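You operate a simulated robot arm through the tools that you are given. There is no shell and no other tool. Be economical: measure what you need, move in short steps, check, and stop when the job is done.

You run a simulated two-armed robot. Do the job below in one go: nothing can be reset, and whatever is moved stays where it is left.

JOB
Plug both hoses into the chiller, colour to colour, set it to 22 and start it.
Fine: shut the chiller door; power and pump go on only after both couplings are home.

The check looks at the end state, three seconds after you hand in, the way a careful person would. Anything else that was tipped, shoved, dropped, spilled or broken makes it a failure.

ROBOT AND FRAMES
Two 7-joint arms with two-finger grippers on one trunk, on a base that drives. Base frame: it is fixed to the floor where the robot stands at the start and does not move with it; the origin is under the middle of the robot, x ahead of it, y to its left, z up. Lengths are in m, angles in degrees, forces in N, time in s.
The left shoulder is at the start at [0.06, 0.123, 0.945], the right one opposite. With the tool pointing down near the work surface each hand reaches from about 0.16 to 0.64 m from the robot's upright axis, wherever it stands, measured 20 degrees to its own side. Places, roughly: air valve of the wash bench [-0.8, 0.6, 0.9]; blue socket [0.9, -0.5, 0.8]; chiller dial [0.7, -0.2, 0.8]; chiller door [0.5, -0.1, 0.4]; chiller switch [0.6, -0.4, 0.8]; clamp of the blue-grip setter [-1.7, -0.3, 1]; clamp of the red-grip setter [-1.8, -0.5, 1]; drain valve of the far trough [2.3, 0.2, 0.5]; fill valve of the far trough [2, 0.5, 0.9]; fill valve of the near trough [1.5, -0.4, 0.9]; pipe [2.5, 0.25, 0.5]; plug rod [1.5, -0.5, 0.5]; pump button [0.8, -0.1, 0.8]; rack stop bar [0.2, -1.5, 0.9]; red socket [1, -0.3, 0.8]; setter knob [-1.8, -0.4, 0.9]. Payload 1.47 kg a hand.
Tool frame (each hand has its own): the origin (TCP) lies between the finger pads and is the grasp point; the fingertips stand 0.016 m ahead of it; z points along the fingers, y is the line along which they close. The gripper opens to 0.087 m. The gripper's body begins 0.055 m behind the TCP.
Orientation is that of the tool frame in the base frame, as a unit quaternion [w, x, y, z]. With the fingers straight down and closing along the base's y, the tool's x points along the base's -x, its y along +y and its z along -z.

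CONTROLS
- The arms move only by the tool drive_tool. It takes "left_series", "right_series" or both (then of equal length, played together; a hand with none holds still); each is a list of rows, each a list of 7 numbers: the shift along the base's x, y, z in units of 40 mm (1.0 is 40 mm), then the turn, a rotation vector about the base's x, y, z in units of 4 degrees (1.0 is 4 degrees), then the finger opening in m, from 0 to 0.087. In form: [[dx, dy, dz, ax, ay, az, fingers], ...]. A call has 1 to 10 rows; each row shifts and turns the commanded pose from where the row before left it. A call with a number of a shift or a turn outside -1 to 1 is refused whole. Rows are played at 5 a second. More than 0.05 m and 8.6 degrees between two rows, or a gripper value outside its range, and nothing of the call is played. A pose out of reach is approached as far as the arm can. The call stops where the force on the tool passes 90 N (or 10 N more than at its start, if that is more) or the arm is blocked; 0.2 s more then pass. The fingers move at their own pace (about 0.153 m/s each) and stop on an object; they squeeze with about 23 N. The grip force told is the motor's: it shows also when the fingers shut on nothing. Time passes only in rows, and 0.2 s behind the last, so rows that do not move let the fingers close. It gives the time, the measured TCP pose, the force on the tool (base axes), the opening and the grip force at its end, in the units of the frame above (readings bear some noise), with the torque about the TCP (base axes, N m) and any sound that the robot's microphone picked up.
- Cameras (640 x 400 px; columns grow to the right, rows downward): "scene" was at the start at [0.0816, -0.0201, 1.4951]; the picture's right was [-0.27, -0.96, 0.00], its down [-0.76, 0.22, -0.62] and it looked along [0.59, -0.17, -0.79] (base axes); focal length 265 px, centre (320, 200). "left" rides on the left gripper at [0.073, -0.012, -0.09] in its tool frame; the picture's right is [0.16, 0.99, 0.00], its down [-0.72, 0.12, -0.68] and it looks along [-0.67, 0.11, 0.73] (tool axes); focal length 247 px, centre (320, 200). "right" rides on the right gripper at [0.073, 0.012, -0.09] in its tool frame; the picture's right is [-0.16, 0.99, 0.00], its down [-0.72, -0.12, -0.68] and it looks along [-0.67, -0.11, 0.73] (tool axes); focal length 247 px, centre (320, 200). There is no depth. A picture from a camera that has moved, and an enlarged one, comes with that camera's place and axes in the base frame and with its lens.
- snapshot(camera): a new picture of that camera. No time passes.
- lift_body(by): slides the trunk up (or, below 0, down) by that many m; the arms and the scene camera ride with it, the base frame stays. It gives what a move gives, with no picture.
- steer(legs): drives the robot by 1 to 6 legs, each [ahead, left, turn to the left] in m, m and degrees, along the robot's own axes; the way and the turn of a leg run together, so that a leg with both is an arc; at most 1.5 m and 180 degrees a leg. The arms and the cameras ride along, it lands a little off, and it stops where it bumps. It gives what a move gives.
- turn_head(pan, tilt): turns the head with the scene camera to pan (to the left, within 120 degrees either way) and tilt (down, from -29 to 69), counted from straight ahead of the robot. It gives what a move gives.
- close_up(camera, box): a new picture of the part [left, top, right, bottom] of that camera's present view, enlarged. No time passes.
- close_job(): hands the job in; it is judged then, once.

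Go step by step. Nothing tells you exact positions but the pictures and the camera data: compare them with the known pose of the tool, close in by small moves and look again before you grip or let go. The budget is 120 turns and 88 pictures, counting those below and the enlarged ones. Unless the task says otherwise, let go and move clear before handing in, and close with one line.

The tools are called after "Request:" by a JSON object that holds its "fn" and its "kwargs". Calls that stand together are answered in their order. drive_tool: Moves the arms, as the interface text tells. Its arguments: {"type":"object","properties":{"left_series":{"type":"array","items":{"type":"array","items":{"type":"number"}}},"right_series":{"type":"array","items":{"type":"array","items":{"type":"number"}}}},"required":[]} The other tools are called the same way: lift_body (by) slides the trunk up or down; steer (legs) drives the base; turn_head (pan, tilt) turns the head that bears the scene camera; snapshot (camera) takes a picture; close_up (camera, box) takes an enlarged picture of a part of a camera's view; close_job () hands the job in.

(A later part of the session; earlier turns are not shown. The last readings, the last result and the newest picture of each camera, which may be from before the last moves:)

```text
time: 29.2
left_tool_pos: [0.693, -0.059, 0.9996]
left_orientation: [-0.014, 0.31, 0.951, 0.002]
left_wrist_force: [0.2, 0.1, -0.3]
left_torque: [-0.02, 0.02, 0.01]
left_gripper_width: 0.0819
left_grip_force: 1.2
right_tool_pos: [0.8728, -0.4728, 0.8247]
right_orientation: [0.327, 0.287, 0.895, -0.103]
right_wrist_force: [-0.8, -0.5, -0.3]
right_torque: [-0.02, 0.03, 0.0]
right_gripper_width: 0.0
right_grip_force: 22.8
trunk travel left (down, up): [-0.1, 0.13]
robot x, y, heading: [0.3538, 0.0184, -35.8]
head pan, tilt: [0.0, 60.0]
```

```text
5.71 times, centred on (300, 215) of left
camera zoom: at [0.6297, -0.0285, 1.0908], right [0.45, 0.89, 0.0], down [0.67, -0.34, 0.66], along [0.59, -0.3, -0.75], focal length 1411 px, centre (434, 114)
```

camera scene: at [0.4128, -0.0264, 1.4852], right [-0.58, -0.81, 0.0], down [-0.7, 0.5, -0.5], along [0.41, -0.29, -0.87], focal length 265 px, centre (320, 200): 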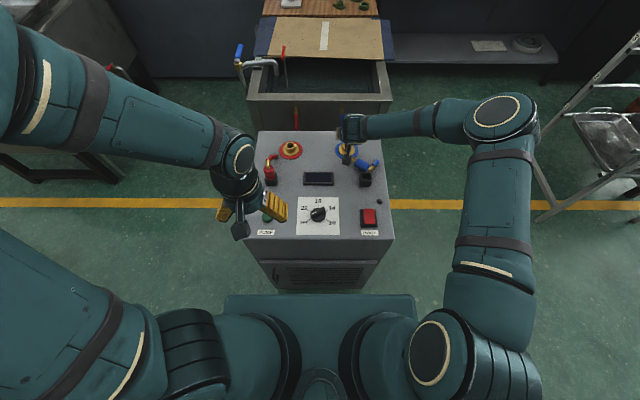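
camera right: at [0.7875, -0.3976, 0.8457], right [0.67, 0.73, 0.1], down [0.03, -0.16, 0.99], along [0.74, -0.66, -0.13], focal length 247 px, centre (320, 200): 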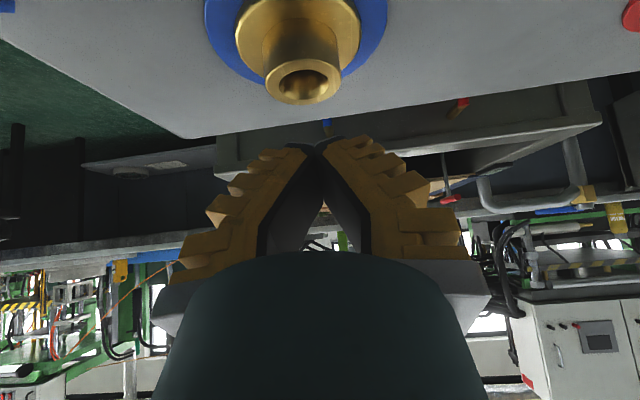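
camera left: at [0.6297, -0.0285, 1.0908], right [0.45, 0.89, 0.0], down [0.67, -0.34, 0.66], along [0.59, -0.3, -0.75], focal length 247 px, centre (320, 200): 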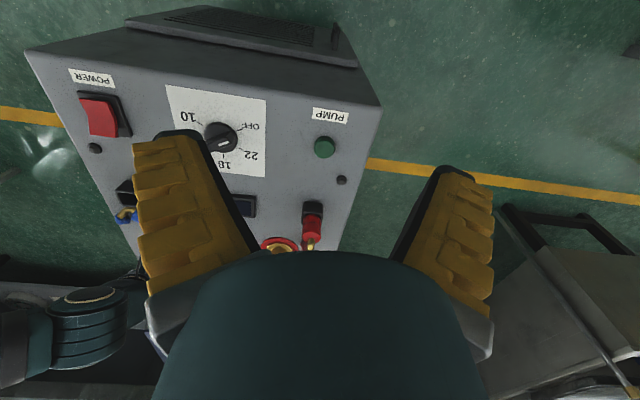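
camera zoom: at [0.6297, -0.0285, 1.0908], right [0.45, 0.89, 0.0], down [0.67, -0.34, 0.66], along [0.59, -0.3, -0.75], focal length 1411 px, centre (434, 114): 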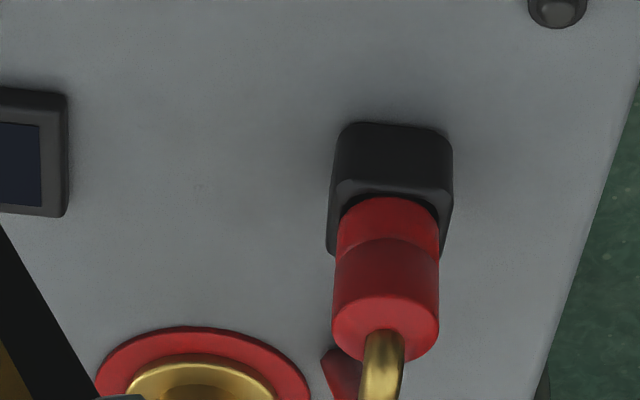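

The blue plug is lying on the panel, unbroken. The pin landed about 12 mm too far back, and re-solving puts the blue socket at about (0.863, -0.470), rim 0.778. I'll lift the right hand and turn it so it can pick the plug up lying and set it upright.

Request:
{"fn": "drive_tool", "kwargs": {"right_series": [[0, 0, 1, 0, 0, 0, 0], [0, 0, 1, 0, 0, 0, 0], [0, 0, 1, 0, 0, 0, 0], [-0.3, 0, 0.5, 0.581, 0.814, 0, 0], [-0.3, 0, 0.5, 0.581, 0.814, 0, 0], [-0.3, 0, 0, 0.581, 0.814, 0, 0], [-0.3, 0, 0, 0.581, 0.814, 0, 0], [-0.3, 0, 0, 0.581, 0.814, 0, 0.06], [-0.3, 0, 0, 0.581, 0.814, 0, 0.06], [-0.3, 0, 0, 0.581, 0.814, 0, 0.06]]}}

Request:
{"fn": "drive_tool", "kwargs": {"right_series": [[0, 0, 0, 0.581, 0.814, 0, 0.06], [0, 0, 0, 0.581, 0.814, 0, 0.06], [0, 0, 0, 0.581, 0.814, 0, 0.06], [0, 0, 0, 0, 0, -1, 0.06], [0, 0, 0, 0, 0, -1, 0.06], [0, 0, 0, 0, 0, -1, 0.06], [0, 0, 0, 0, 0, -1, 0.06], [0, 0, 0, 0, 0, -1, 0.06], [0, 0, 0, 0, 0, -1, 0.06], [0, 0, 0, 0, 0, -1, 0.06]]}}

Request:
{"fn": "drive_tool", "kwargs": {"right_series": [[0, 0, 0, 0, 0, -1, 0.06], [0, 0, 0, 0, 0, -1, 0.06], [0, 0, 0, 0, 0, -1, 0.06], [0, 0, 0, 0, 0, -1, 0.06], [0, 0, 0, 0, 0, -1, 0.06], [0, 0, 0, 0, 0, -1, 0.06], [0, 0, 0, 0, 0, -1, 0.06], [0, 0, 0, 0, 0, -1, 0.06], [0, 0, 0, 0, 0, -1, 0.06], [0, 0, 0, 0, 0, -1, 0.06]]}}

Request:
{"fn": "snapshot", "kwargs": {"camera": "scene"}}

```text
time: 31.4
left_tool_pos: [0.6937, -0.0592, 0.9998]
left_orientation: [-0.014, 0.309, 0.951, 0.003]
left_wrist_force: [-0.2, 0.6, 0.4]
left_torque: [0.0, 0.0, -0.01]
left_gripper_width: 0.0815
left_grip_force: 0.7
right_tool_pos: [0.7902, -0.4737, 0.984]
right_orientation: [0.098, 0.304, 0.947, -0.031]
right_wrist_force: [0.0, -0.2, -0.2]
right_torque: [0.0, 0.0, -0.01]
right_gripper_width: 0.0648
right_grip_force: 3.2
trunk travel left (down, up): [-0.1, 0.13]
robot x, y, heading: [0.3492, 0.0183, -35.7]
head pan, tilt: [0.0, 60.0]
```

```text
time: 33.6
left_tool_pos: [0.6929, -0.0586, 0.9999]
left_orientation: [-0.013, 0.309, 0.951, 0.003]
left_wrist_force: [-0.7, -0.1, 1.2]
left_torque: [0.01, -0.01, 0.02]
left_gripper_width: 0.0817
left_grip_force: 1.1
right_tool_pos: [0.7913, -0.4724, 0.9839]
right_orientation: [0.0, 0.528, 0.85, 0.001]
right_wrist_force: [0.6, 0.8, -0.3]
right_torque: [-0.01, 0.01, -0.02]
right_gripper_width: 0.0645
right_grip_force: 4.2
trunk travel left (down, up): [-0.1, 0.13]
robot x, y, heading: [0.3514, 0.0177, -35.6]
head pan, tilt: [0.0, 60.0]
```

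```text
time: 35.8
left_tool_pos: [0.6921, -0.0592, 0.9994]
left_orientation: [-0.014, 0.309, 0.951, 0.002]
left_wrist_force: [0.4, -0.4, -0.1]
left_torque: [0.04, -0.02, 0.03]
left_gripper_width: 0.0817
left_grip_force: 1.2
right_tool_pos: [0.791, -0.4725, 0.9833]
right_orientation: [0.0, 0.786, 0.618, 0.0]
right_wrist_force: [0.2, 0.3, 0.6]
right_torque: [0.06, 0.01, 0.0]
right_gripper_width: 0.0643
right_grip_force: 3.2
trunk travel left (down, up): [-0.1, 0.13]
robot x, y, heading: [0.3495, 0.0183, -35.7]
head pan, tilt: [0.0, 60.0]
```

```text
49 pictures are left
camera scene: at [0.4129, -0.0263, 1.4852], right [-0.58, -0.81, 0.0], down [-0.7, 0.5, -0.5], along [0.41, -0.29, -0.87], focal length 265 px, centre (320, 200)
```

scene: 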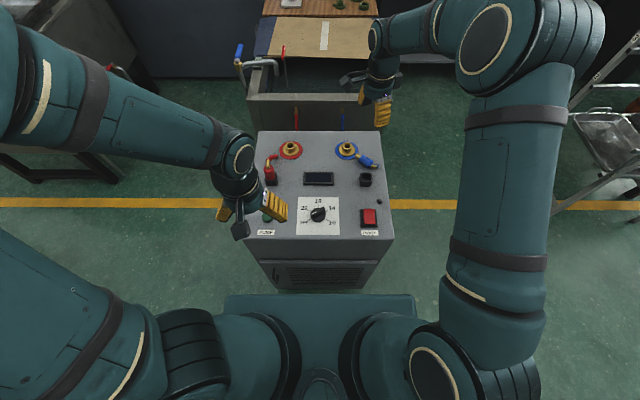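

Request:
{"fn": "close_up", "kwargs": {"camera": "scene", "box": [320, 130, 400, 190]}}

Request:
{"fn": "drive_tool", "kwargs": {"right_series": [[0, 0, 0, 0, 0, -1, 0.06], [0, 0, 0, 0, 0, -1, 0.06], [0, 0, 0, 0, 0, -1, 0.06], [0, 0, 0, 0, 0, -1, 0.06], [0, 0, 0, 0, 0, -1, 0.06], [0, 0, 0, 0, 0, -1, 0.06], [0, 0, 0, 0, 0, -1, 0.06], [0, 0, 0, 0, 0, -1, 0.06], [0, 0, 0, 0, 0, -1, 0.06], [0, 0, 0, 0, 0, -1, 0.06]]}}

```text
6.67 times, centred on (360, 160) of scene
camera zoom: at [0.4129, -0.0263, 1.4852], right [-0.58, -0.81, 0.0], down [-0.7, 0.5, -0.5], along [0.41, -0.29, -0.87], focal length 1768 px, centre (53, 467)
```

zoom: 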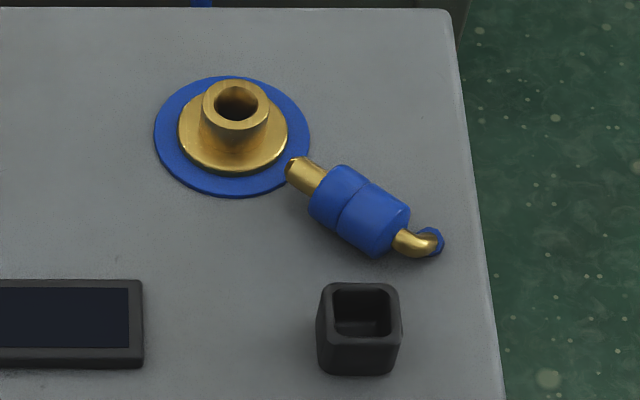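

```text
time: 38.0
left_tool_pos: [0.6931, -0.0591, 1.0]
left_orientation: [-0.015, 0.309, 0.951, 0.002]
left_wrist_force: [0.6, 0.3, -0.6]
left_torque: [-0.01, -0.02, 0.01]
left_gripper_width: 0.0818
left_grip_force: 1.3
right_tool_pos: [0.7914, -0.4729, 0.9845]
right_orientation: [0.001, 0.95, 0.311, 0.0]
right_wrist_force: [-0.6, -0.2, 0.1]
right_torque: [-0.03, 0.03, -0.03]
right_gripper_width: 0.0648
right_grip_force: 4.0
trunk travel left (down, up): [-0.1, 0.13]
robot x, y, heading: [0.3514, 0.0182, -36.1]
head pan, tilt: [0.0, 60.0]
```

Request:
{"fn": "drive_tool", "kwargs": {"right_series": [[0, -0.09, -0.4, 0, 0, -1, 0.06], [0, -0.09, -0.4, 0, 0, -1, 0.06], [0, -0.09, -0.4, 0, 0, -1, 0.06], [0, -0.09, -0.4, 0, 0, -1, 0.06], [-0.1, -0.09, -0.4, 0, 0, -1, 0.06], [0, 0, 0, 0.276, -0.961, 0, 0.06], [0, 0, 0, 0.276, -0.961, 0, 0.06], [0, 0, 0, 0.276, -0.961, 0, 0.06], [0, 0, 0, 0.276, -0.961, 0, 0.06], [0, 0, 0, 0.276, -0.961, 0, 0.06]]}}

Request:
{"fn": "drive_tool", "kwargs": {"right_series": [[0, 0, -0.4, 0.276, -0.961, 0, 0.06], [0, 0, -0.4, 0.276, -0.961, 0, 0.06], [0, 0, -0.4, 0.138, -0.48, 0, 0.06]]}}

Request:
{"fn": "snapshot", "kwargs": {"camera": "right"}}

Request:
{"fn": "close_up", "kwargs": {"camera": "scene", "box": [300, 80, 460, 200]}}

```text
time: 40.2
left_tool_pos: [0.6936, -0.0598, 1.0]
left_orientation: [-0.013, 0.309, 0.951, 0.002]
left_wrist_force: [-0.6, 0.5, 0.2]
left_torque: [0.02, -0.03, -0.04]
left_gripper_width: 0.0816
left_grip_force: 1.2
right_tool_pos: [0.7872, -0.4898, 0.904]
right_orientation: [-0.023, 0.974, 0.141, 0.173]
right_wrist_force: [0.5, 0.8, 0.0]
right_torque: [0.0, 0.0, 0.02]
right_gripper_width: 0.0646
right_grip_force: 3.0
trunk travel left (down, up): [-0.1, 0.13]
robot x, y, heading: [0.3519, 0.0188, -35.6]
head pan, tilt: [0.0, 60.0]
```

```text
time: 41.0
left_tool_pos: [0.6935, -0.0607, 0.9996]
left_orientation: [-0.014, 0.308, 0.951, 0.003]
left_wrist_force: [1.5, -0.9, 0.2]
left_torque: [0.0, -0.03, 0.01]
left_gripper_width: 0.0815
left_grip_force: 1.0
right_tool_pos: [0.7865, -0.4921, 0.8556]
right_orientation: [-0.035, 0.956, 0.136, 0.256]
right_wrist_force: [0.0, 0.3, -0.3]
right_torque: [0.01, 0.0, -0.01]
right_gripper_width: 0.0648
right_grip_force: 3.3
trunk travel left (down, up): [-0.1, 0.13]
robot x, y, heading: [0.3505, 0.019, -35.6]
head pan, tilt: [0.0, 60.0]
```

```text
47 pictures are left
camera right: at [0.8058, -0.4974, 0.9696], right [0.14, -0.99, -0.08], down [-0.96, -0.16, 0.23], along [-0.24, 0.04, -0.97], focal length 247 px, centre (320, 200)
```

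right: 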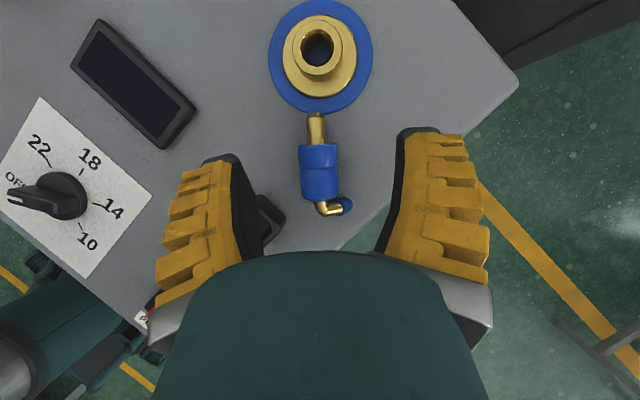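

```text
3.33 times, centred on (380, 140) of scene
camera zoom: at [0.4129, -0.0269, 1.4852], right [-0.58, -0.81, 0.0], down [-0.7, 0.51, -0.5], along [0.41, -0.29, -0.87], focal length 884 px, centre (120, 400)
```

zoom: 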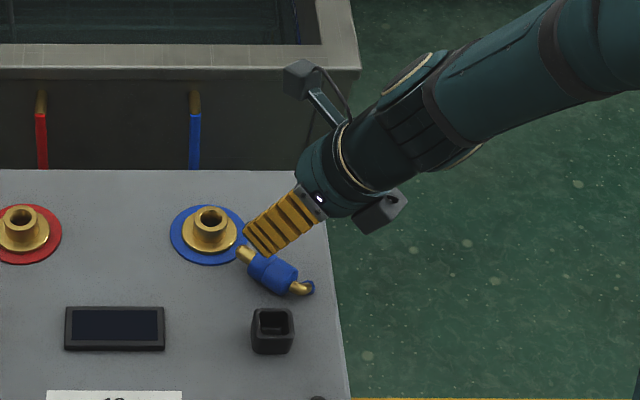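

Request:
{"fn": "drive_tool", "kwargs": {"right_series": [[0, 0.08, -0.62, 0, 0, 0, 0.05], [0, 0.08, -0.62, 0, 0, 0, 0.05], [0, 0.08, -0.62, 0, 0, 0, 0.05], [0, 0, 0, 0, 0, 0, 0.05]]}}

Request:
{"fn": "snapshot", "kwargs": {"camera": "right"}}

```text
time: 42.0
left_tool_pos: [0.6928, -0.0599, 0.9993]
left_orientation: [-0.014, 0.309, 0.951, 0.003]
left_wrist_force: [0.5, -0.5, -0.5]
left_torque: [-0.03, 0.01, 0.0]
left_gripper_width: 0.0819
left_grip_force: 1.1
right_tool_pos: [0.7856, -0.4804, 0.7835]
right_orientation: [-0.036, 0.956, 0.137, 0.256]
right_wrist_force: [-0.1, 0.2, 0.0]
right_torque: [0.0, 0.05, 0.0]
right_gripper_width: 0.0552
right_grip_force: 3.5
trunk travel left (down, up): [-0.1, 0.13]
robot x, y, heading: [0.3523, 0.0218, -35.9]
head pan, tilt: [0.0, 60.0]
```

```text
45 pictures are left
camera right: at [0.8057, -0.4866, 0.8965], right [0.15, -0.99, -0.08], down [-0.96, -0.16, 0.23], along [-0.24, 0.04, -0.97], focal length 247 px, centre (320, 200)
```

right: 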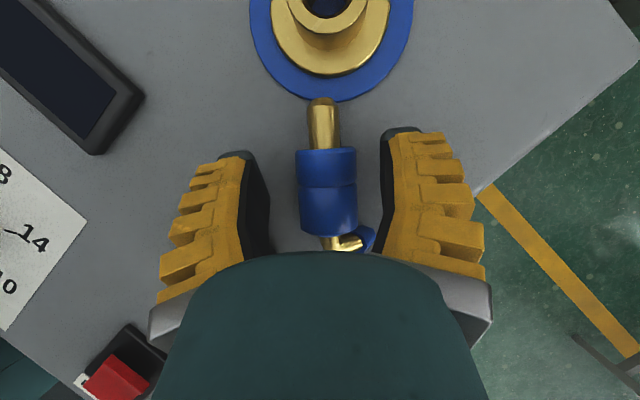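

Request:
{"fn": "drive_tool", "kwargs": {"right_series": [[0, 0, -0.1, 0, 0, 0, 0.05], [0, 0, 0, 0, 0, 0, 0], [0, 0, 0, 0, 0, 0, 0], [0, 0, 0, 0, 0, 0, 0]]}}

Request:
{"fn": "drive_tool", "kwargs": {"right_series": [[0, 0, 0.5, 0, 0, 0, 0], [0, 0, 0.5, 0, 0, 0, 0], [0, 0, 0.5, 0, 0, 0, 0], [0, 0, 0.5, 0, 0, 0, 0], [0, 0, 0.8, 0, 0, 0, 0], [0, 0, 0.8, 0, 0, 0, 0]]}}

Request:
{"fn": "snapshot", "kwargs": {"camera": "right"}}

```text
time: 43.0
left_tool_pos: [0.6917, -0.0594, 1.0004]
left_orientation: [-0.012, 0.309, 0.951, 0.002]
left_wrist_force: [1.1, 0.9, 0.4]
left_torque: [0.0, 0.01, -0.03]
left_gripper_width: 0.0818
left_grip_force: 0.4
right_tool_pos: [0.7859, -0.4816, 0.7794]
right_orientation: [-0.034, 0.956, 0.137, 0.256]
right_wrist_force: [-1.4, 0.8, 6.7]
right_torque: [0.01, 0.1, -0.04]
right_gripper_width: 0.0254
right_grip_force: 23.0
trunk travel left (down, up): [-0.1, 0.13]
robot x, y, heading: [0.3512, 0.0199, -35.5]
head pan, tilt: [0.0, 60.0]
```

```text
time: 44.4
left_tool_pos: [0.6918, -0.0588, 1.0002]
left_orientation: [-0.013, 0.309, 0.951, 0.002]
left_wrist_force: [0.4, 0.2, -0.8]
left_torque: [-0.02, 0.0, -0.01]
left_gripper_width: 0.0818
left_grip_force: 1.2
right_tool_pos: [0.7856, -0.4822, 0.9217]
right_orientation: [-0.035, 0.956, 0.137, 0.257]
right_wrist_force: [1.4, 0.4, 0.2]
right_torque: [-0.03, 0.0, -0.04]
right_gripper_width: 0.0001
right_grip_force: 23.0
trunk travel left (down, up): [-0.1, 0.13]
robot x, y, heading: [0.3515, 0.0186, -35.6]
head pan, tilt: [0.0, 60.0]
```

```text
44 pictures are left
camera right: at [0.8054, -0.4875, 1.0363], right [0.15, -0.99, -0.08], down [-0.96, -0.16, 0.23], along [-0.24, 0.04, -0.97], focal length 247 px, centre (320, 200)
```

right: 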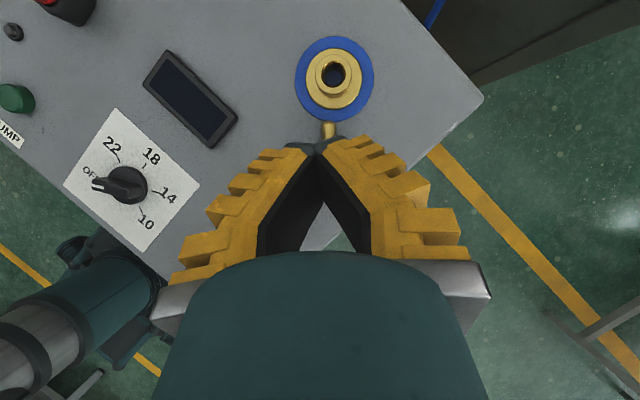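

It slipped again: I gripped the plug too high on its round side. I'll open the gripper, look again and grip about 6 mm lower.

Request:
{"fn": "drive_tool", "kwargs": {"right_series": [[0, 0, -0.5, 0, 0, 0, 0.06], [0, 0, -0.5, 0, 0, 0, 0.06], [0, 0, -0.5, 0, 0, 0, 0.06], [0, 0, 0, 0, 0, 0, 0.06]]}}

Request:
{"fn": "snapshot", "kwargs": {"camera": "right"}}

Request:
{"fn": "close_up", "kwargs": {"camera": "scene", "box": [320, 130, 400, 190]}}

```text
time: 45.4
left_tool_pos: [0.6924, -0.0596, 1.0009]
left_orientation: [-0.013, 0.308, 0.951, 0.003]
left_wrist_force: [0.5, -0.4, -0.5]
left_torque: [0.02, 0.01, -0.02]
left_gripper_width: 0.0818
left_grip_force: 1.1
right_tool_pos: [0.7879, -0.4807, 0.863]
right_orientation: [-0.035, 0.956, 0.137, 0.256]
right_wrist_force: [0.0, 0.5, -0.2]
right_torque: [-0.02, -0.01, -0.02]
right_gripper_width: 0.0646
right_grip_force: 3.2
trunk travel left (down, up): [-0.1, 0.13]
robot x, y, heading: [0.3509, 0.0206, -35.6]
head pan, tilt: [0.0, 60.0]
```

```text
43 pictures are left
camera right: at [0.8055, -0.4873, 0.9761], right [0.15, -0.99, -0.08], down [-0.96, -0.16, 0.23], along [-0.24, 0.04, -0.97], focal length 247 px, centre (320, 200)
```

right: 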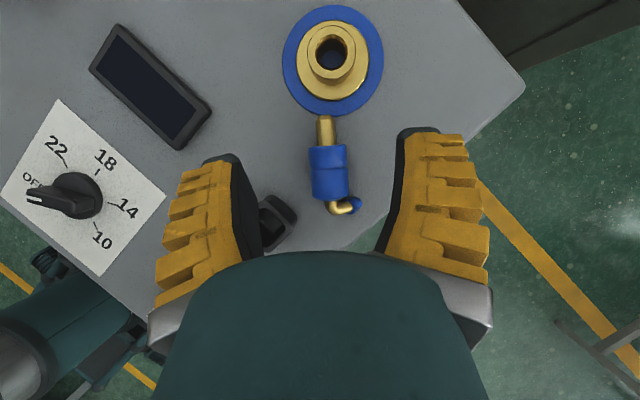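

```text
6.67 times, centred on (360, 160) of scene
camera zoom: at [0.4128, -0.0262, 1.4852], right [-0.58, -0.81, 0.0], down [-0.7, 0.5, -0.5], along [0.41, -0.29, -0.87], focal length 1768 px, centre (53, 467)
```

zoom: 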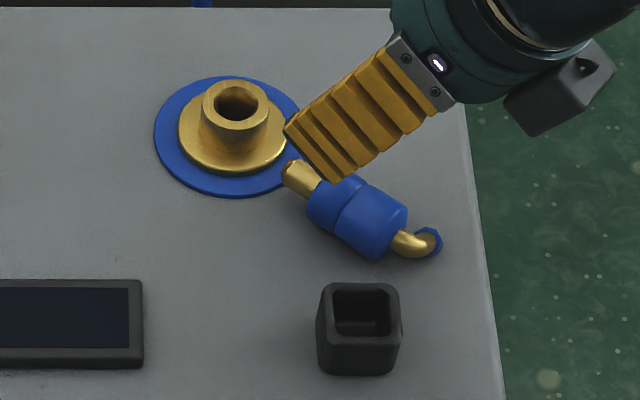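

Request:
{"fn": "drive_tool", "kwargs": {"right_series": [[-0.03, 0.01, -0.76, 0, 0, 0, 0.05], [-0.03, 0.01, -0.76, 0, 0, 0, 0.05], [-0.03, 0.0, -0.55, 0, 0, 0, 0.05], [0, 0, -0.1, 0, 0, 0, 0.05], [0, 0, -0.1, 0, 0, 0, 0.05], [0, 0, 0, 0, 0, 0, 0.05]]}}

Request:
{"fn": "snapshot", "kwargs": {"camera": "right"}}

```text
time: 46.8
left_tool_pos: [0.6917, -0.0593, 1.0018]
left_orientation: [-0.013, 0.309, 0.951, 0.003]
left_wrist_force: [-0.7, 0.9, -0.3]
left_torque: [0.0, -0.01, 0.02]
left_gripper_width: 0.0815
left_grip_force: 0.9
right_tool_pos: [0.7832, -0.4803, 0.7714]
right_orientation: [-0.035, 0.956, 0.137, 0.256]
right_wrist_force: [0.3, 1.3, -0.2]
right_torque: [-0.02, -0.02, 0.0]
right_gripper_width: 0.0554
right_grip_force: 3.1
trunk travel left (down, up): [-0.1, 0.13]
robot x, y, heading: [0.3498, 0.0179, -35.7]
head pan, tilt: [0.0, 60.0]
```

```text
41 pictures are left
camera right: at [0.8024, -0.4863, 0.8852], right [0.15, -0.99, -0.08], down [-0.96, -0.16, 0.23], along [-0.24, 0.04, -0.97], focal length 247 px, centre (320, 200)
```

right: 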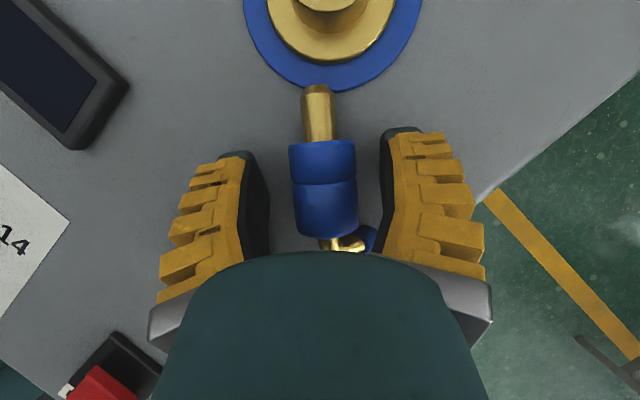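

Request:
{"fn": "drive_tool", "kwargs": {"right_series": [[0, 0, -0.06, 0, 0, 0, 0.05], [0, 0, -0.06, 0, 0, 0, 0.05], [0, 0, 0, 0, 0, 0, 0.05]]}}

Request:
{"fn": "drive_tool", "kwargs": {"right_series": [[0, 0, -0.06, 0, 0, 0, 0.05], [0, 0, -0.06, 0, 0, 0, 0.05], [0, 0, 0, 0, 0, 0, 0.05]]}}

```text
time: 47.6
left_tool_pos: [0.6924, -0.0603, 1.0004]
left_orientation: [-0.012, 0.31, 0.951, 0.003]
left_wrist_force: [0.0, -0.3, -0.4]
left_torque: [-0.01, 0.0, -0.01]
left_gripper_width: 0.0818
left_grip_force: 1.0
right_tool_pos: [0.7845, -0.4814, 0.7691]
right_orientation: [-0.034, 0.956, 0.137, 0.258]
right_wrist_force: [4.3, -6.3, 22.5]
right_torque: [0.92, 0.83, 0.07]
right_gripper_width: 0.0588
right_grip_force: 6.0
trunk travel left (down, up): [-0.1, 0.13]
robot x, y, heading: [0.3528, 0.0176, -35.6]
head pan, tilt: [0.0, 60.0]
```

```text
time: 48.4
left_tool_pos: [0.6923, -0.0577, 1.0012]
left_orientation: [-0.013, 0.309, 0.951, 0.004]
left_wrist_force: [-0.3, 0.6, -0.7]
left_torque: [-0.03, -0.01, -0.04]
left_gripper_width: 0.0819
left_grip_force: 1.5
right_tool_pos: [0.7857, -0.4809, 0.768]
right_orientation: [-0.031, 0.955, 0.137, 0.261]
right_wrist_force: [11.5, -9.9, 46.9]
right_torque: [2.01, 1.87, -0.16]
right_gripper_width: 0.0634
right_grip_force: 8.4
trunk travel left (down, up): [-0.1, 0.13]
robot x, y, heading: [0.3523, 0.0168, -35.8]
head pan, tilt: [0.0, 60.0]
```

Request:
{"fn": "drive_tool", "kwargs": {"right_series": [[0, 0, 0.15, 0, 0, 0, 0.045], [0.096, 0.028, 0, 0, 0, 0, 0.042], [0, 0, 0, 0, 0, 0, 0.042], [0, 0, -0.07, 0, 0, 0, 0.042], [0, 0, 0, 0, 0, 0, 0.042]]}}

```text
time: 49.6
left_tool_pos: [0.691, -0.0587, 1.0006]
left_orientation: [-0.011, 0.309, 0.951, 0.002]
left_wrist_force: [0.6, 0.6, 0.0]
left_torque: [0.03, 0.0, 0.03]
left_gripper_width: 0.0815
left_grip_force: 1.6
right_tool_pos: [0.7855, -0.483, 0.7678]
right_orientation: [-0.033, 0.956, 0.137, 0.257]
right_wrist_force: [-5.5, -12.9, 39.9]
right_torque: [1.65, 1.41, 0.65]
right_gripper_width: 0.0589
right_grip_force: 10.0
trunk travel left (down, up): [-0.1, 0.13]
robot x, y, heading: [0.3497, 0.0182, -35.7]
head pan, tilt: [0.0, 60.0]
```

Request:
{"fn": "drive_tool", "kwargs": {"right_series": [[0, 0, 0.5, 0, 0, 0, 0.06], [0, 0, 0.5, 0, 0, 0, 0.042], [0, 0, 0, 0, 0, 0, 0.042], [0.12, 0.1, -0.5, 0, 0, 0, 0.042], [0.12, 0.06, -0.3, 0, 0, 0, 0.042], [0, 0, 0, 0, 0, 0, 0.042]]}}

Request:
{"fn": "snapshot", "kwargs": {"camera": "right"}}

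```text
time: 51.0
left_tool_pos: [0.6931, -0.0596, 1.0004]
left_orientation: [-0.014, 0.308, 0.951, 0.003]
left_wrist_force: [0.2, -0.7, -0.2]
left_torque: [-0.01, 0.0, 0.02]
left_gripper_width: 0.0818
left_grip_force: 1.1
right_tool_pos: [0.7971, -0.4725, 0.7737]
right_orientation: [-0.036, 0.956, 0.137, 0.256]
right_wrist_force: [0.2, 0.5, -0.2]
right_torque: [-0.01, 0.01, 0.01]
right_gripper_width: 0.0477
right_grip_force: 3.8
trunk travel left (down, up): [-0.1, 0.13]
robot x, y, heading: [0.3491, 0.0193, -35.6]
head pan, tilt: [0.0, 60.0]
```

```text
40 pictures are left
camera right: at [0.816, -0.4788, 0.8868], right [0.15, -0.99, -0.08], down [-0.96, -0.16, 0.23], along [-0.24, 0.04, -0.97], focal length 247 px, centre (320, 200)
```

right: 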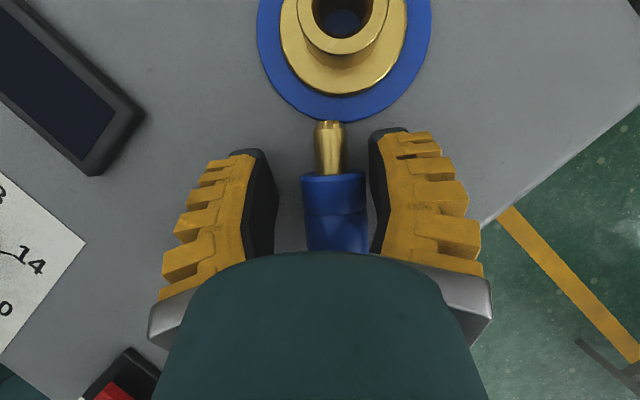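

Request:
{"fn": "drive_tool", "kwargs": {"right_series": [[-0.125, -0.19, 0, 0, 0, 0, 0.042], [0, 0, -0.1, 0, 0, 0, 0.042], [0, 0, 0, 0, 0, 0, 0.042]]}}

Request:
{"fn": "drive_tool", "kwargs": {"right_series": [[0, 0, -0.06, 0, 0, 0, 0.042], [0, 0, 0, 0, 0, 0, 0.042]]}}

```text
time: 51.8
left_tool_pos: [0.6934, -0.0583, 1.0003]
left_orientation: [-0.014, 0.309, 0.951, 0.003]
left_wrist_force: [-0.8, -0.1, 1.0]
left_torque: [-0.02, 0.01, 0.01]
left_gripper_width: 0.0817
left_grip_force: 1.1
right_tool_pos: [0.7917, -0.4812, 0.7675]
right_orientation: [-0.035, 0.956, 0.137, 0.256]
right_wrist_force: [-1.5, 0.2, 0.4]
right_torque: [0.02, 0.08, 0.05]
right_gripper_width: 0.048
right_grip_force: 4.2
trunk travel left (down, up): [-0.1, 0.13]
robot x, y, heading: [0.3519, 0.0154, -35.6]
head pan, tilt: [0.0, 60.0]
```

```text
time: 52.4
left_tool_pos: [0.6922, -0.0578, 0.9999]
left_orientation: [-0.014, 0.309, 0.951, 0.003]
left_wrist_force: [-0.6, 1.2, 0.9]
left_torque: [0.01, -0.05, -0.02]
left_gripper_width: 0.0818
left_grip_force: 1.1
right_tool_pos: [0.7911, -0.4801, 0.7685]
right_orientation: [-0.035, 0.956, 0.138, 0.257]
right_wrist_force: [2.0, -3.2, 13.1]
right_torque: [0.31, 0.11, 0.16]
right_gripper_width: 0.0446
right_grip_force: 3.5
trunk travel left (down, up): [-0.1, 0.13]
robot x, y, heading: [0.3501, 0.018, -35.6]
head pan, tilt: [0.0, 60.0]
```

Request:
{"fn": "drive_tool", "kwargs": {"right_series": [[0, 0, 0.03, 0, 0, 0, 0.03], [0, 0, 0, 0, 0, 0, 0], [0, 0, 0, 0, 0, 0, 0], [0, 0, 0, 0, 0, 0, 0], [0, 0, 0.2, 0, 0, 0, 0], [0, 0, 0.3, 0, 0, 0, 0]]}}

Request:
{"fn": "snapshot", "kwargs": {"camera": "right"}}

```text
time: 53.8
left_tool_pos: [0.6933, -0.0587, 0.9997]
left_orientation: [-0.013, 0.309, 0.951, 0.003]
left_wrist_force: [0.2, 0.4, 0.3]
left_torque: [-0.01, 0.04, 0.02]
left_gripper_width: 0.0815
left_grip_force: 1.1
right_tool_pos: [0.7916, -0.4811, 0.7879]
right_orientation: [-0.035, 0.956, 0.137, 0.256]
right_wrist_force: [0.3, -0.5, -1.0]
right_torque: [-0.01, 0.0, 0.04]
right_gripper_width: 0.0247
right_grip_force: 23.1
trunk travel left (down, up): [-0.1, 0.13]
robot x, y, heading: [0.3528, 0.0171, -35.7]
head pan, tilt: [0.0, 60.0]
```

```text
39 pictures are left
camera right: at [0.8103, -0.4865, 0.9007], right [0.15, -0.99, -0.08], down [-0.96, -0.16, 0.23], along [-0.24, 0.04, -0.97], focal length 247 px, centre (320, 200)
```

right: 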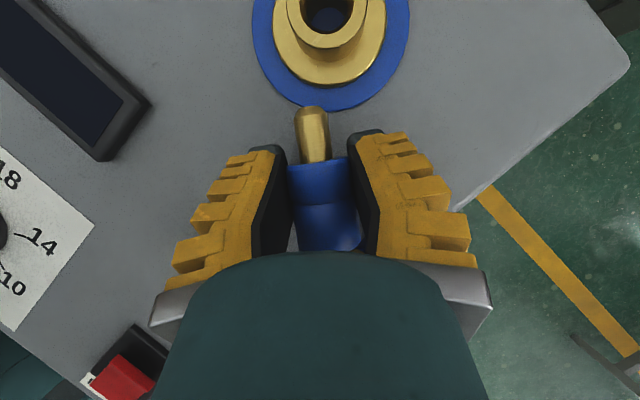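

Request:
{"fn": "drive_tool", "kwargs": {"right_series": [[0, 0, 0.4, 0, 0, 0, 0], [0, 0, 0.5, 0, 0, 0, 0], [0, 0, 0.5, 0, 0, 0, 0], [0, 0, 0.5, 0, 0, 0, 0], [0, 0, 0.5, 0, 0, 0, 0], [0, 0, 0.5, 0, 0, 0, 0], [0, 0, 0.5, 0, 0, 0, 0]]}}

Request:
{"fn": "snapshot", "kwargs": {"camera": "right"}}

```text
time: 55.4
left_tool_pos: [0.6924, -0.0595, 0.9999]
left_orientation: [-0.014, 0.309, 0.951, 0.003]
left_wrist_force: [0.1, 0.2, -0.9]
left_torque: [0.03, 0.01, -0.01]
left_gripper_width: 0.0815
left_grip_force: 1.0
right_tool_pos: [0.7895, -0.4802, 0.9252]
right_orientation: [-0.035, 0.956, 0.138, 0.256]
right_wrist_force: [-0.3, -0.8, -0.3]
right_torque: [0.0, 0.0, -0.01]
right_gripper_width: 0.0245
right_grip_force: 23.0
trunk travel left (down, up): [-0.1, 0.13]
robot x, y, heading: [0.3471, 0.0198, -35.6]
head pan, tilt: [0.0, 60.0]
```

```text
38 pictures are left
camera right: at [0.8099, -0.4863, 1.0382], right [0.15, -0.99, -0.08], down [-0.96, -0.16, 0.23], along [-0.24, 0.04, -0.97], focal length 247 px, centre (320, 200)
```

right: 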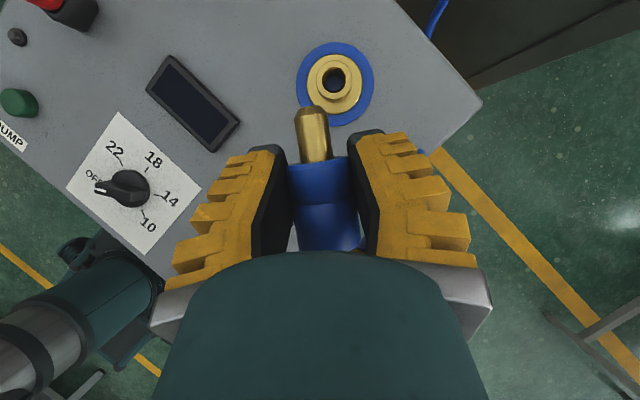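

The plug is held firmly this time. Now I'll turn the hand back so the plug stands pin-down.

Request:
{"fn": "drive_tool", "kwargs": {"right_series": [[0, 0, 0.2, -0.276, 0.961, 0, 0], [0, 0, 0.2, -0.276, 0.961, 0, 0], [0, 0, 0.2, -0.276, 0.961, 0, 0], [0, 0, 0.2, -0.276, 0.961, 0, 0], [0, 0, 0.2, -0.276, 0.961, 0, 0], [0, 0, 0.2, -0.276, 0.961, 0, 0], [0, 0, 0, -0.276, 0.961, 0, 0], [0, 0, 0, -0.138, 0.48, 0, 0]]}}

Request:
{"fn": "drive_tool", "kwargs": {"right_series": [[-0.2, 0.15, 0, 0, 0, 1, 0], [-0.2, 0.15, 0, 0, 0, 1, 0], [-0.2, 0.15, 0, 0, 0, 1, 0], [-0.2, 0.15, 0, 0, 0, 1, 0], [-0.2, 0.15, 0, 0, 0, 1, 0], [0, 0, 0, 0, 0, 1, 0], [0, 0, 0, 0, 0, 1, 0], [0, 0, 0, 0, 0, 1, 0], [0, 0, 0, 0, 0, 1, 0], [0, 0, 0, 0, 0, 1, 0]]}}

Request:
{"fn": "drive_tool", "kwargs": {"right_series": [[0, 0, 0, 0, 0, 1, 0], [0, 0, 0, 0, 0, 1, 0], [0, 0, 0, 0, 0, 1, 0], [0, 0, 0, 0, 0, 1, 0], [0, 0, 0, 0, 0, 1, 0], [0, 0, 0, 0, 0, 1, 0], [0, 0, 0, 0, 0, 1, 0], [0, 0, 0, 0, 0, 1, 0], [0, 0, 0, 0, 0, 1, 0], [0, 0, 0, 0, 0, 1, 0]]}}

Request:
{"fn": "drive_tool", "kwargs": {"right_series": [[0, 0, 0, 0, 0, 1, 0], [0, 0, 0, 0, 0, 1, 0], [0, 0, 0, 0, 0, 1, 0], [0, 0, 0, 0, 0, 1, 0], [0, 0, 0, 0, 0, 1, 0], [0, 0, 0, 0, 0, 1, 0], [0, 0, 0, 0, 0, 1, 0], [0, 0, 0, 0, 0, 1, 0], [0, 0, 0, 0, 0, 1, 0], [0, 0, 0, 0, 0, 1, 0]]}}

```text
time: 57.2
left_tool_pos: [0.6933, -0.0597, 0.9999]
left_orientation: [-0.014, 0.31, 0.951, 0.002]
left_wrist_force: [1.0, -0.6, 0.3]
left_torque: [0.04, 0.01, -0.01]
left_gripper_width: 0.0818
left_grip_force: 0.8
right_tool_pos: [0.7925, -0.4806, 0.9725]
right_orientation: [0.0, 0.99, 0.143, 0.0]
right_wrist_force: [0.4, 0.2, -0.9]
right_torque: [0.0, 0.01, 0.0]
right_gripper_width: 0.0246
right_grip_force: 23.0
trunk travel left (down, up): [-0.1, 0.13]
robot x, y, heading: [0.3512, 0.0169, -35.8]
head pan, tilt: [0.0, 60.0]
```

```text
time: 59.4
left_tool_pos: [0.6933, -0.0604, 0.9996]
left_orientation: [-0.014, 0.308, 0.951, 0.003]
left_wrist_force: [-0.7, 0.9, 0.2]
left_torque: [0.0, 0.02, 0.01]
left_gripper_width: 0.0816
left_grip_force: 0.7
right_tool_pos: [0.7521, -0.4515, 0.9721]
right_orientation: [0.001, 0.881, 0.473, 0.0]
right_wrist_force: [-0.2, 0.1, -0.7]
right_torque: [0.0, -0.03, -0.01]
right_gripper_width: 0.0243
right_grip_force: 22.9
trunk travel left (down, up): [-0.1, 0.13]
robot x, y, heading: [0.3495, 0.0169, -35.7]
head pan, tilt: [0.0, 60.0]
```

```text
time: 61.6
left_tool_pos: [0.6924, -0.0598, 1.0001]
left_orientation: [-0.014, 0.309, 0.951, 0.002]
left_wrist_force: [-0.4, -0.2, -0.3]
left_torque: [0.02, 0.02, -0.01]
left_gripper_width: 0.0816
left_grip_force: 1.1
right_tool_pos: [0.7518, -0.451, 0.972]
right_orientation: [0.0, 0.666, 0.746, 0.001]
right_wrist_force: [-0.2, -0.2, -0.6]
right_torque: [0.01, -0.02, 0.03]
right_gripper_width: 0.0244
right_grip_force: 23.5
trunk travel left (down, up): [-0.1, 0.13]
robot x, y, heading: [0.3537, 0.0235, -35.6]
head pan, tilt: [0.0, 60.0]
```

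```text
time: 63.8
left_tool_pos: [0.6933, -0.0606, 0.9998]
left_orientation: [-0.013, 0.309, 0.951, 0.003]
left_wrist_force: [-0.9, -0.3, -0.2]
left_torque: [-0.01, -0.04, -0.01]
left_gripper_width: 0.0816
left_grip_force: 0.8
right_tool_pos: [0.7514, -0.4513, 0.97]
right_orientation: [-0.001, 0.372, 0.928, 0.0]
right_wrist_force: [-0.2, 0.4, -1.1]
right_torque: [0.03, 0.02, -0.03]
right_gripper_width: 0.0242
right_grip_force: 22.7
trunk travel left (down, up): [-0.1, 0.13]
robot x, y, heading: [0.3495, 0.0197, -35.5]
head pan, tilt: [0.0, 60.0]
```

Request:
{"fn": "drive_tool", "kwargs": {"right_series": [[0, 0, 0, 0, 0, 1, 0], [0, 0, 0, 0, 0, 1, 0], [0, 0, 0, -0.581, -0.814, 0, 0], [0, 0, 0, -0.581, -0.814, 0, 0], [0, 0, 0, -0.581, -0.814, 0, 0], [0, 0, 0, -0.581, -0.814, 0, 0], [0, 0, 0, -0.581, -0.814, 0, 0], [0, 0, 0, -0.581, -0.814, 0, 0], [0, 0, 0, -0.581, -0.814, 0, 0], [0, 0, 0, -0.581, -0.814, 0, 0]]}}

Request:
{"fn": "drive_tool", "kwargs": {"right_series": [[0, 0, 0, -0.581, -0.814, 0, 0], [0, 0, 0, -0.581, -0.814, 0, 0], [0, 0, 0, -0.581, -0.814, 0, 0], [0, 0, 0, -0.581, -0.814, 0, 0], [0, 0, 0, -0.581, -0.814, 0, 0], [0, 0, 0, -0.581, -0.814, 0, 0], [0, 0, 0, -0.581, -0.814, 0, 0]]}}

Request:
{"fn": "snapshot", "kwargs": {"camera": "right"}}

Request:
{"fn": "close_up", "kwargs": {"camera": "scene", "box": [280, 80, 440, 200]}}

```text
time: 66.0
left_tool_pos: [0.6935, -0.0598, 1.0004]
left_orientation: [-0.014, 0.308, 0.951, 0.002]
left_wrist_force: [-0.5, 0.3, -1.1]
left_torque: [-0.02, 0.04, 0.0]
left_gripper_width: 0.0818
left_grip_force: 1.6
right_tool_pos: [0.7522, -0.4508, 0.9716]
right_orientation: [0.264, 0.295, 0.914, -0.084]
right_wrist_force: [-0.1, -0.5, -0.8]
right_torque: [-0.02, 0.0, 0.02]
right_gripper_width: 0.0244
right_grip_force: 23.6
trunk travel left (down, up): [-0.1, 0.13]
robot x, y, heading: [0.35, 0.0193, -35.8]
head pan, tilt: [0.0, 60.0]
```

```text
time: 67.6
left_tool_pos: [0.6927, -0.0598, 1.0008]
left_orientation: [-0.014, 0.309, 0.951, 0.003]
left_wrist_force: [-1.0, 0.5, 0.3]
left_torque: [0.02, -0.02, 0.0]
left_gripper_width: 0.0819
left_grip_force: 1.0
right_tool_pos: [0.7517, -0.4505, 0.9719]
right_orientation: [0.477, 0.266, 0.824, -0.152]
right_wrist_force: [0.1, 0.4, -0.9]
right_torque: [-0.03, 0.03, 0.01]
right_gripper_width: 0.0244
right_grip_force: 22.9
trunk travel left (down, up): [-0.1, 0.13]
robot x, y, heading: [0.3522, 0.0185, -35.7]
head pan, tilt: [0.0, 60.0]
```

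```text
37 pictures are left
camera right: at [0.6641, -0.3754, 0.9532], right [0.64, 0.76, 0.14], down [-0.26, 0.04, 0.97], along [0.73, -0.65, 0.22], focal length 247 px, centre (320, 200)
```

right: 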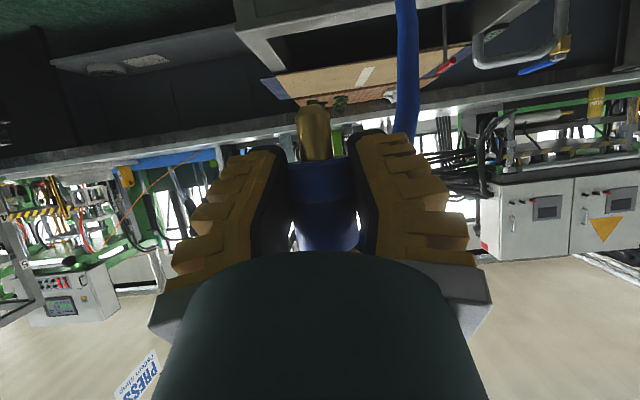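

```text
3.33 times, centred on (360, 140) of scene
camera zoom: at [0.413, -0.0265, 1.4852], right [-0.58, -0.81, 0.0], down [-0.7, 0.5, -0.5], along [0.41, -0.29, -0.87], focal length 884 px, centre (187, 400)
```

zoom: 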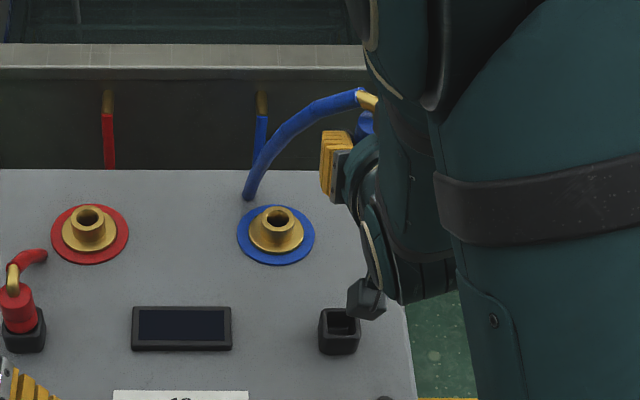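

Request:
{"fn": "drive_tool", "kwargs": {"right_series": [[0.88, -0.11, -0.3, 0, 0, 0, 0], [0.88, -0.11, -0.4, 0, 0, 0, 0], [0.88, -0.11, -0.8, 0, 0, 0, 0], [0, 0, -0.9, 0, 0, 0, 0], [0, 0, -0.8, 0, 0, 0, 0], [0, 0, 0, 0, 0, 0, 0]]}}

Request:
{"fn": "snapshot", "kwargs": {"camera": "right"}}

Request:
{"fn": "close_up", "kwargs": {"camera": "scene", "box": [300, 100, 400, 170]}}

Request:
{"fn": "snapshot", "kwargs": {"camera": "left"}}

```text
time: 69.0
left_tool_pos: [0.6927, -0.0594, 1.0006]
left_orientation: [-0.014, 0.309, 0.951, 0.002]
left_wrist_force: [0.6, 0.2, -0.2]
left_torque: [0.02, -0.01, 0.02]
left_gripper_width: 0.0818
left_grip_force: 1.0
right_tool_pos: [0.857, -0.4648, 0.8435]
right_orientation: [0.477, 0.265, 0.824, -0.151]
right_wrist_force: [0.4, -0.6, -0.8]
right_torque: [-0.01, -0.02, -0.01]
right_gripper_width: 0.024
right_grip_force: 22.8
trunk travel left (down, up): [-0.1, 0.13]
robot x, y, heading: [0.3536, 0.0172, -35.9]
head pan, tilt: [0.0, 60.0]
```

```text
35 pictures are left
camera right: at [0.7697, -0.3885, 0.8258], right [0.64, 0.76, 0.14], down [-0.25, 0.04, 0.97], along [0.73, -0.65, 0.22], focal length 247 px, centre (320, 200)
```

right: 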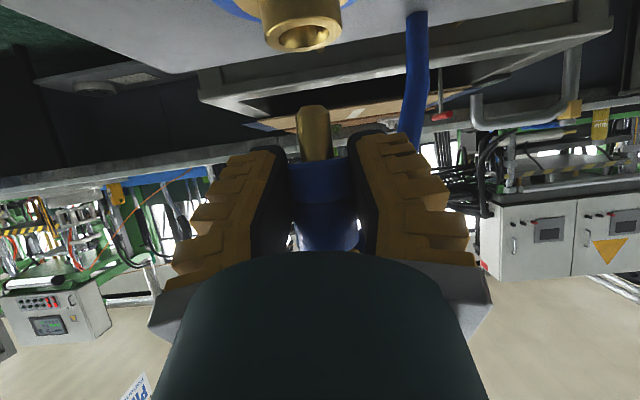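

```text
5.71 times, centred on (350, 135) of scene
camera zoom: at [0.4126, -0.0262, 1.4853], right [-0.58, -0.81, 0.0], down [-0.7, 0.5, -0.5], along [0.41, -0.29, -0.87], focal length 1515 px, centre (149, 571)
```

zoom: 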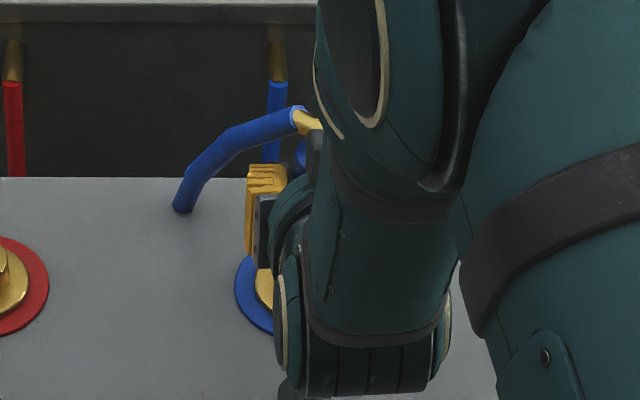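

```text
33 pictures are left
camera left: at [0.6295, -0.0283, 1.0909], right [0.45, 0.89, 0.0], down [0.67, -0.34, 0.66], along [0.59, -0.3, -0.75], focal length 247 px, centre (320, 200)
```

left: 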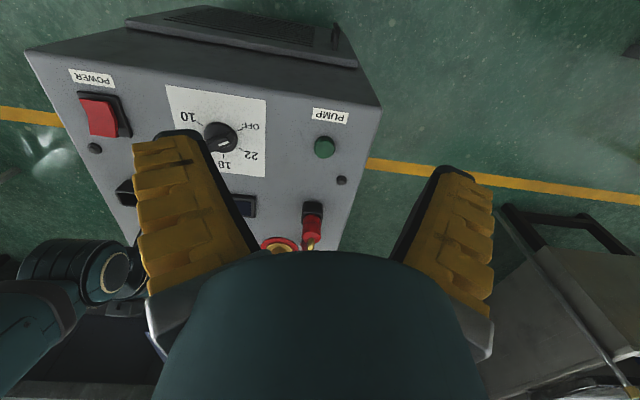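

Request:
{"fn": "drive_tool", "kwargs": {"left_series": [[0.41, -0.4, 0, 0, 0, -1, 0.08], [0.41, -0.4, 0, 0, 0, -1, 0.08], [0.41, -0.4, 0, 0, 0, -1, 0.08], [0.41, -0.4, 0, 0, 0, -1, 0.08], [0.41, -0.4, 0, 0, 0, -1, 0.08], [0.41, -0.4, 0, 0, 0, -1, 0.08], [0.41, -0.4, 0, 0, 0, -1, 0.08], [0.41, -0.4, 0, 0, 0, -1, 0.08], [0.41, -0.4, 0, 0, 0, -1, 0.08], [0.41, -0.4, 0, 0, 0, -1, 0.08]]}}

Request:
{"fn": "snapshot", "kwargs": {"camera": "left"}}

```text
time: 71.2
left_tool_pos: [0.8577, -0.2211, 0.9988]
left_orientation: [-0.012, 0.616, 0.788, 0.007]
left_wrist_force: [0.0, -0.8, 0.3]
left_torque: [0.03, 0.01, -0.02]
left_gripper_width: 0.0815
left_grip_force: 1.5
right_tool_pos: [0.8574, -0.4652, 0.8433]
right_orientation: [0.477, 0.265, 0.824, -0.151]
right_wrist_force: [0.5, -0.2, -1.2]
right_torque: [0.04, -0.01, -0.01]
right_gripper_width: 0.024
right_grip_force: 23.2
trunk travel left (down, up): [-0.1, 0.13]
robot x, y, heading: [0.3502, 0.0192, -35.6]
head pan, tilt: [0.0, 60.0]
```

```text
32 pictures are left
camera left: at [0.8299, -0.1557, 1.0907], right [0.92, 0.39, 0.0], down [0.29, -0.69, 0.66], along [0.26, -0.61, -0.75], focal length 247 px, centre (320, 200)
```

left: 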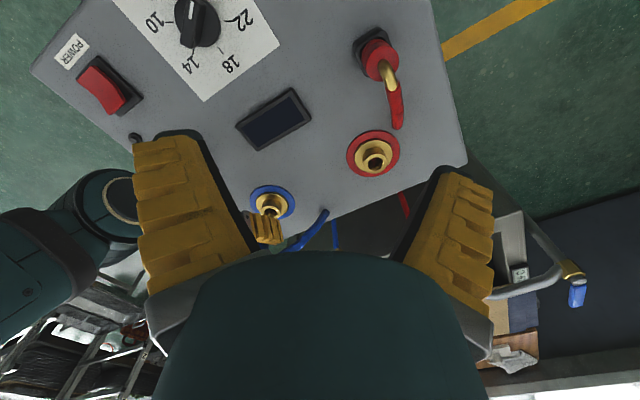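

Request:
{"fn": "close_up", "kwargs": {"camera": "left", "box": [230, 170, 320, 250]}}

```text
5.00 times, centred on (275, 210) of left
camera zoom: at [0.8299, -0.1557, 1.0907], right [0.92, 0.39, 0.0], down [0.29, -0.69, 0.66], along [0.26, -0.61, -0.75], focal length 1235 px, centre (545, 150)
```

zoom: 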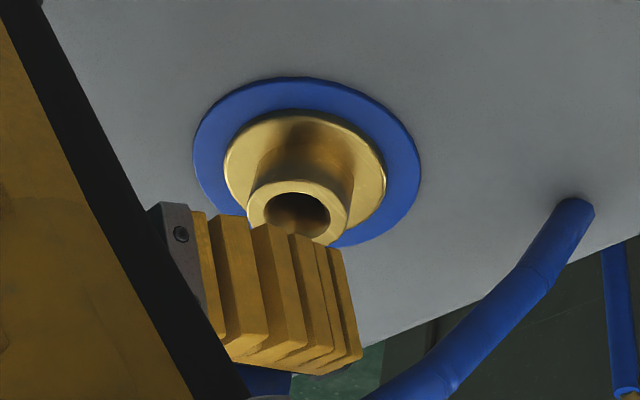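

Request:
{"fn": "drive_tool", "kwargs": {"right_series": [[0.035, 0.005, -0.3, 0, 0, 0, 0], [0, 0, -0.3, 0, 0, 0, 0], [0, 0, 0, 0, 0, 0, 0]]}}

Request:
{"fn": "close_up", "kwargs": {"camera": "right", "box": [220, 0, 400, 150]}}

Request:
{"fn": "close_up", "kwargs": {"camera": "left", "box": [230, 170, 320, 250]}}

```text
time: 72.0
left_tool_pos: [0.8561, -0.2203, 0.9997]
left_orientation: [-0.013, 0.616, 0.788, 0.008]
left_wrist_force: [0.0, 0.4, -0.2]
left_torque: [0.01, 0.03, -0.03]
left_gripper_width: 0.0821
left_grip_force: 1.2
right_tool_pos: [0.8592, -0.4641, 0.8192]
right_orientation: [0.477, 0.266, 0.824, -0.152]
right_wrist_force: [-0.6, -0.2, -1.0]
right_torque: [0.01, -0.01, -0.03]
right_gripper_width: 0.0242
right_grip_force: 23.3
trunk travel left (down, up): [-0.1, 0.13]
robot x, y, heading: [0.3497, 0.0172, -35.7]
head pan, tilt: [0.0, 60.0]
```

```text
2.67 times, centred on (310, 75) of right
camera zoom: at [0.7718, -0.3882, 0.8013], right [0.64, 0.76, 0.14], down [-0.25, 0.04, 0.97], along [0.73, -0.65, 0.22], focal length 659 px, centre (347, 533)
```

zoom: 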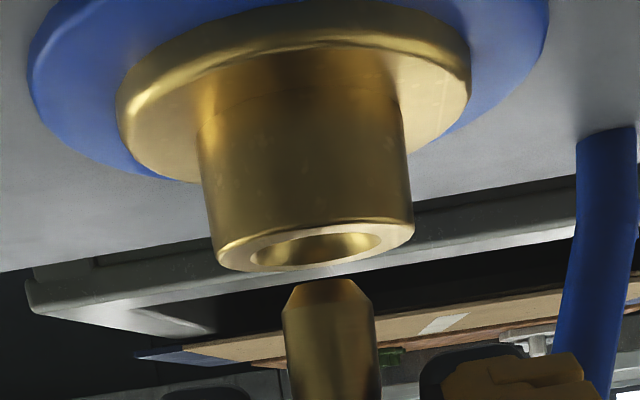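

```text
5.00 times, centred on (275, 210) of left
camera zoom: at [0.8292, -0.1554, 1.091], right [0.92, 0.39, 0.0], down [0.29, -0.69, 0.66], along [0.26, -0.61, -0.75], focal length 1235 px, centre (545, 150)
```

zoom: 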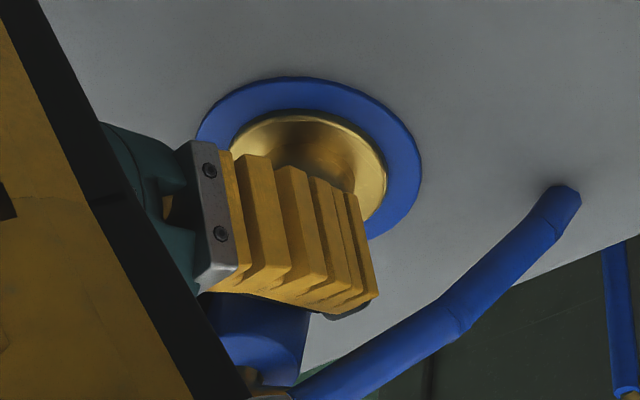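

Request:
{"fn": "drive_tool", "kwargs": {"right_series": [[-0.018, -0.026, -0.1, 0, 0, 0, 0], [0, 0, -0.1, 0, 0, 0, 0], [0, 0, -0.1, 0, 0, 0, 0], [0, 0, 0, 0, 0, 0, 0]]}}

Request:
{"fn": "close_up", "kwargs": {"camera": "right", "box": [220, 0, 400, 150]}}

```text
time: 73.0
left_tool_pos: [0.8565, -0.2203, 1.0011]
left_orientation: [-0.011, 0.616, 0.788, 0.006]
left_wrist_force: [-0.1, -0.1, -0.1]
left_torque: [-0.04, 0.0, 0.0]
left_gripper_width: 0.0816
left_grip_force: 0.6
right_tool_pos: [0.8582, -0.4647, 0.8092]
right_orientation: [0.478, 0.265, 0.824, -0.151]
right_wrist_force: [2.8, -3.5, 9.5]
right_torque: [-0.12, -0.07, -0.01]
right_gripper_width: 0.0263
right_grip_force: 23.1
trunk travel left (down, up): [-0.1, 0.13]
robot x, y, heading: [0.3512, 0.0201, -35.9]
head pan, tilt: [0.0, 60.0]
```

```text
2.67 times, centred on (310, 75) of right
camera zoom: at [0.7708, -0.3891, 0.7898], right [0.64, 0.76, 0.14], down [-0.26, 0.04, 0.97], along [0.73, -0.65, 0.22], focal length 659 px, centre (347, 533)
```

zoom: 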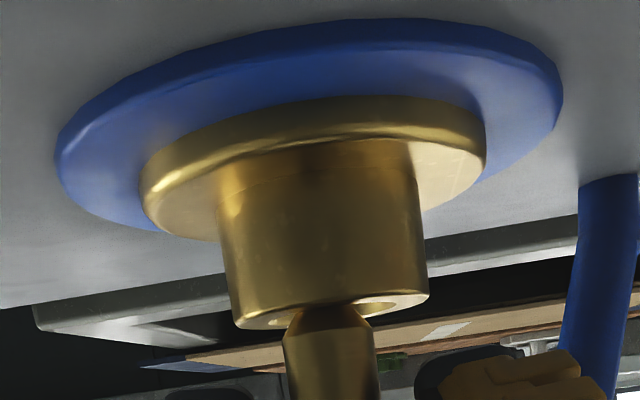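

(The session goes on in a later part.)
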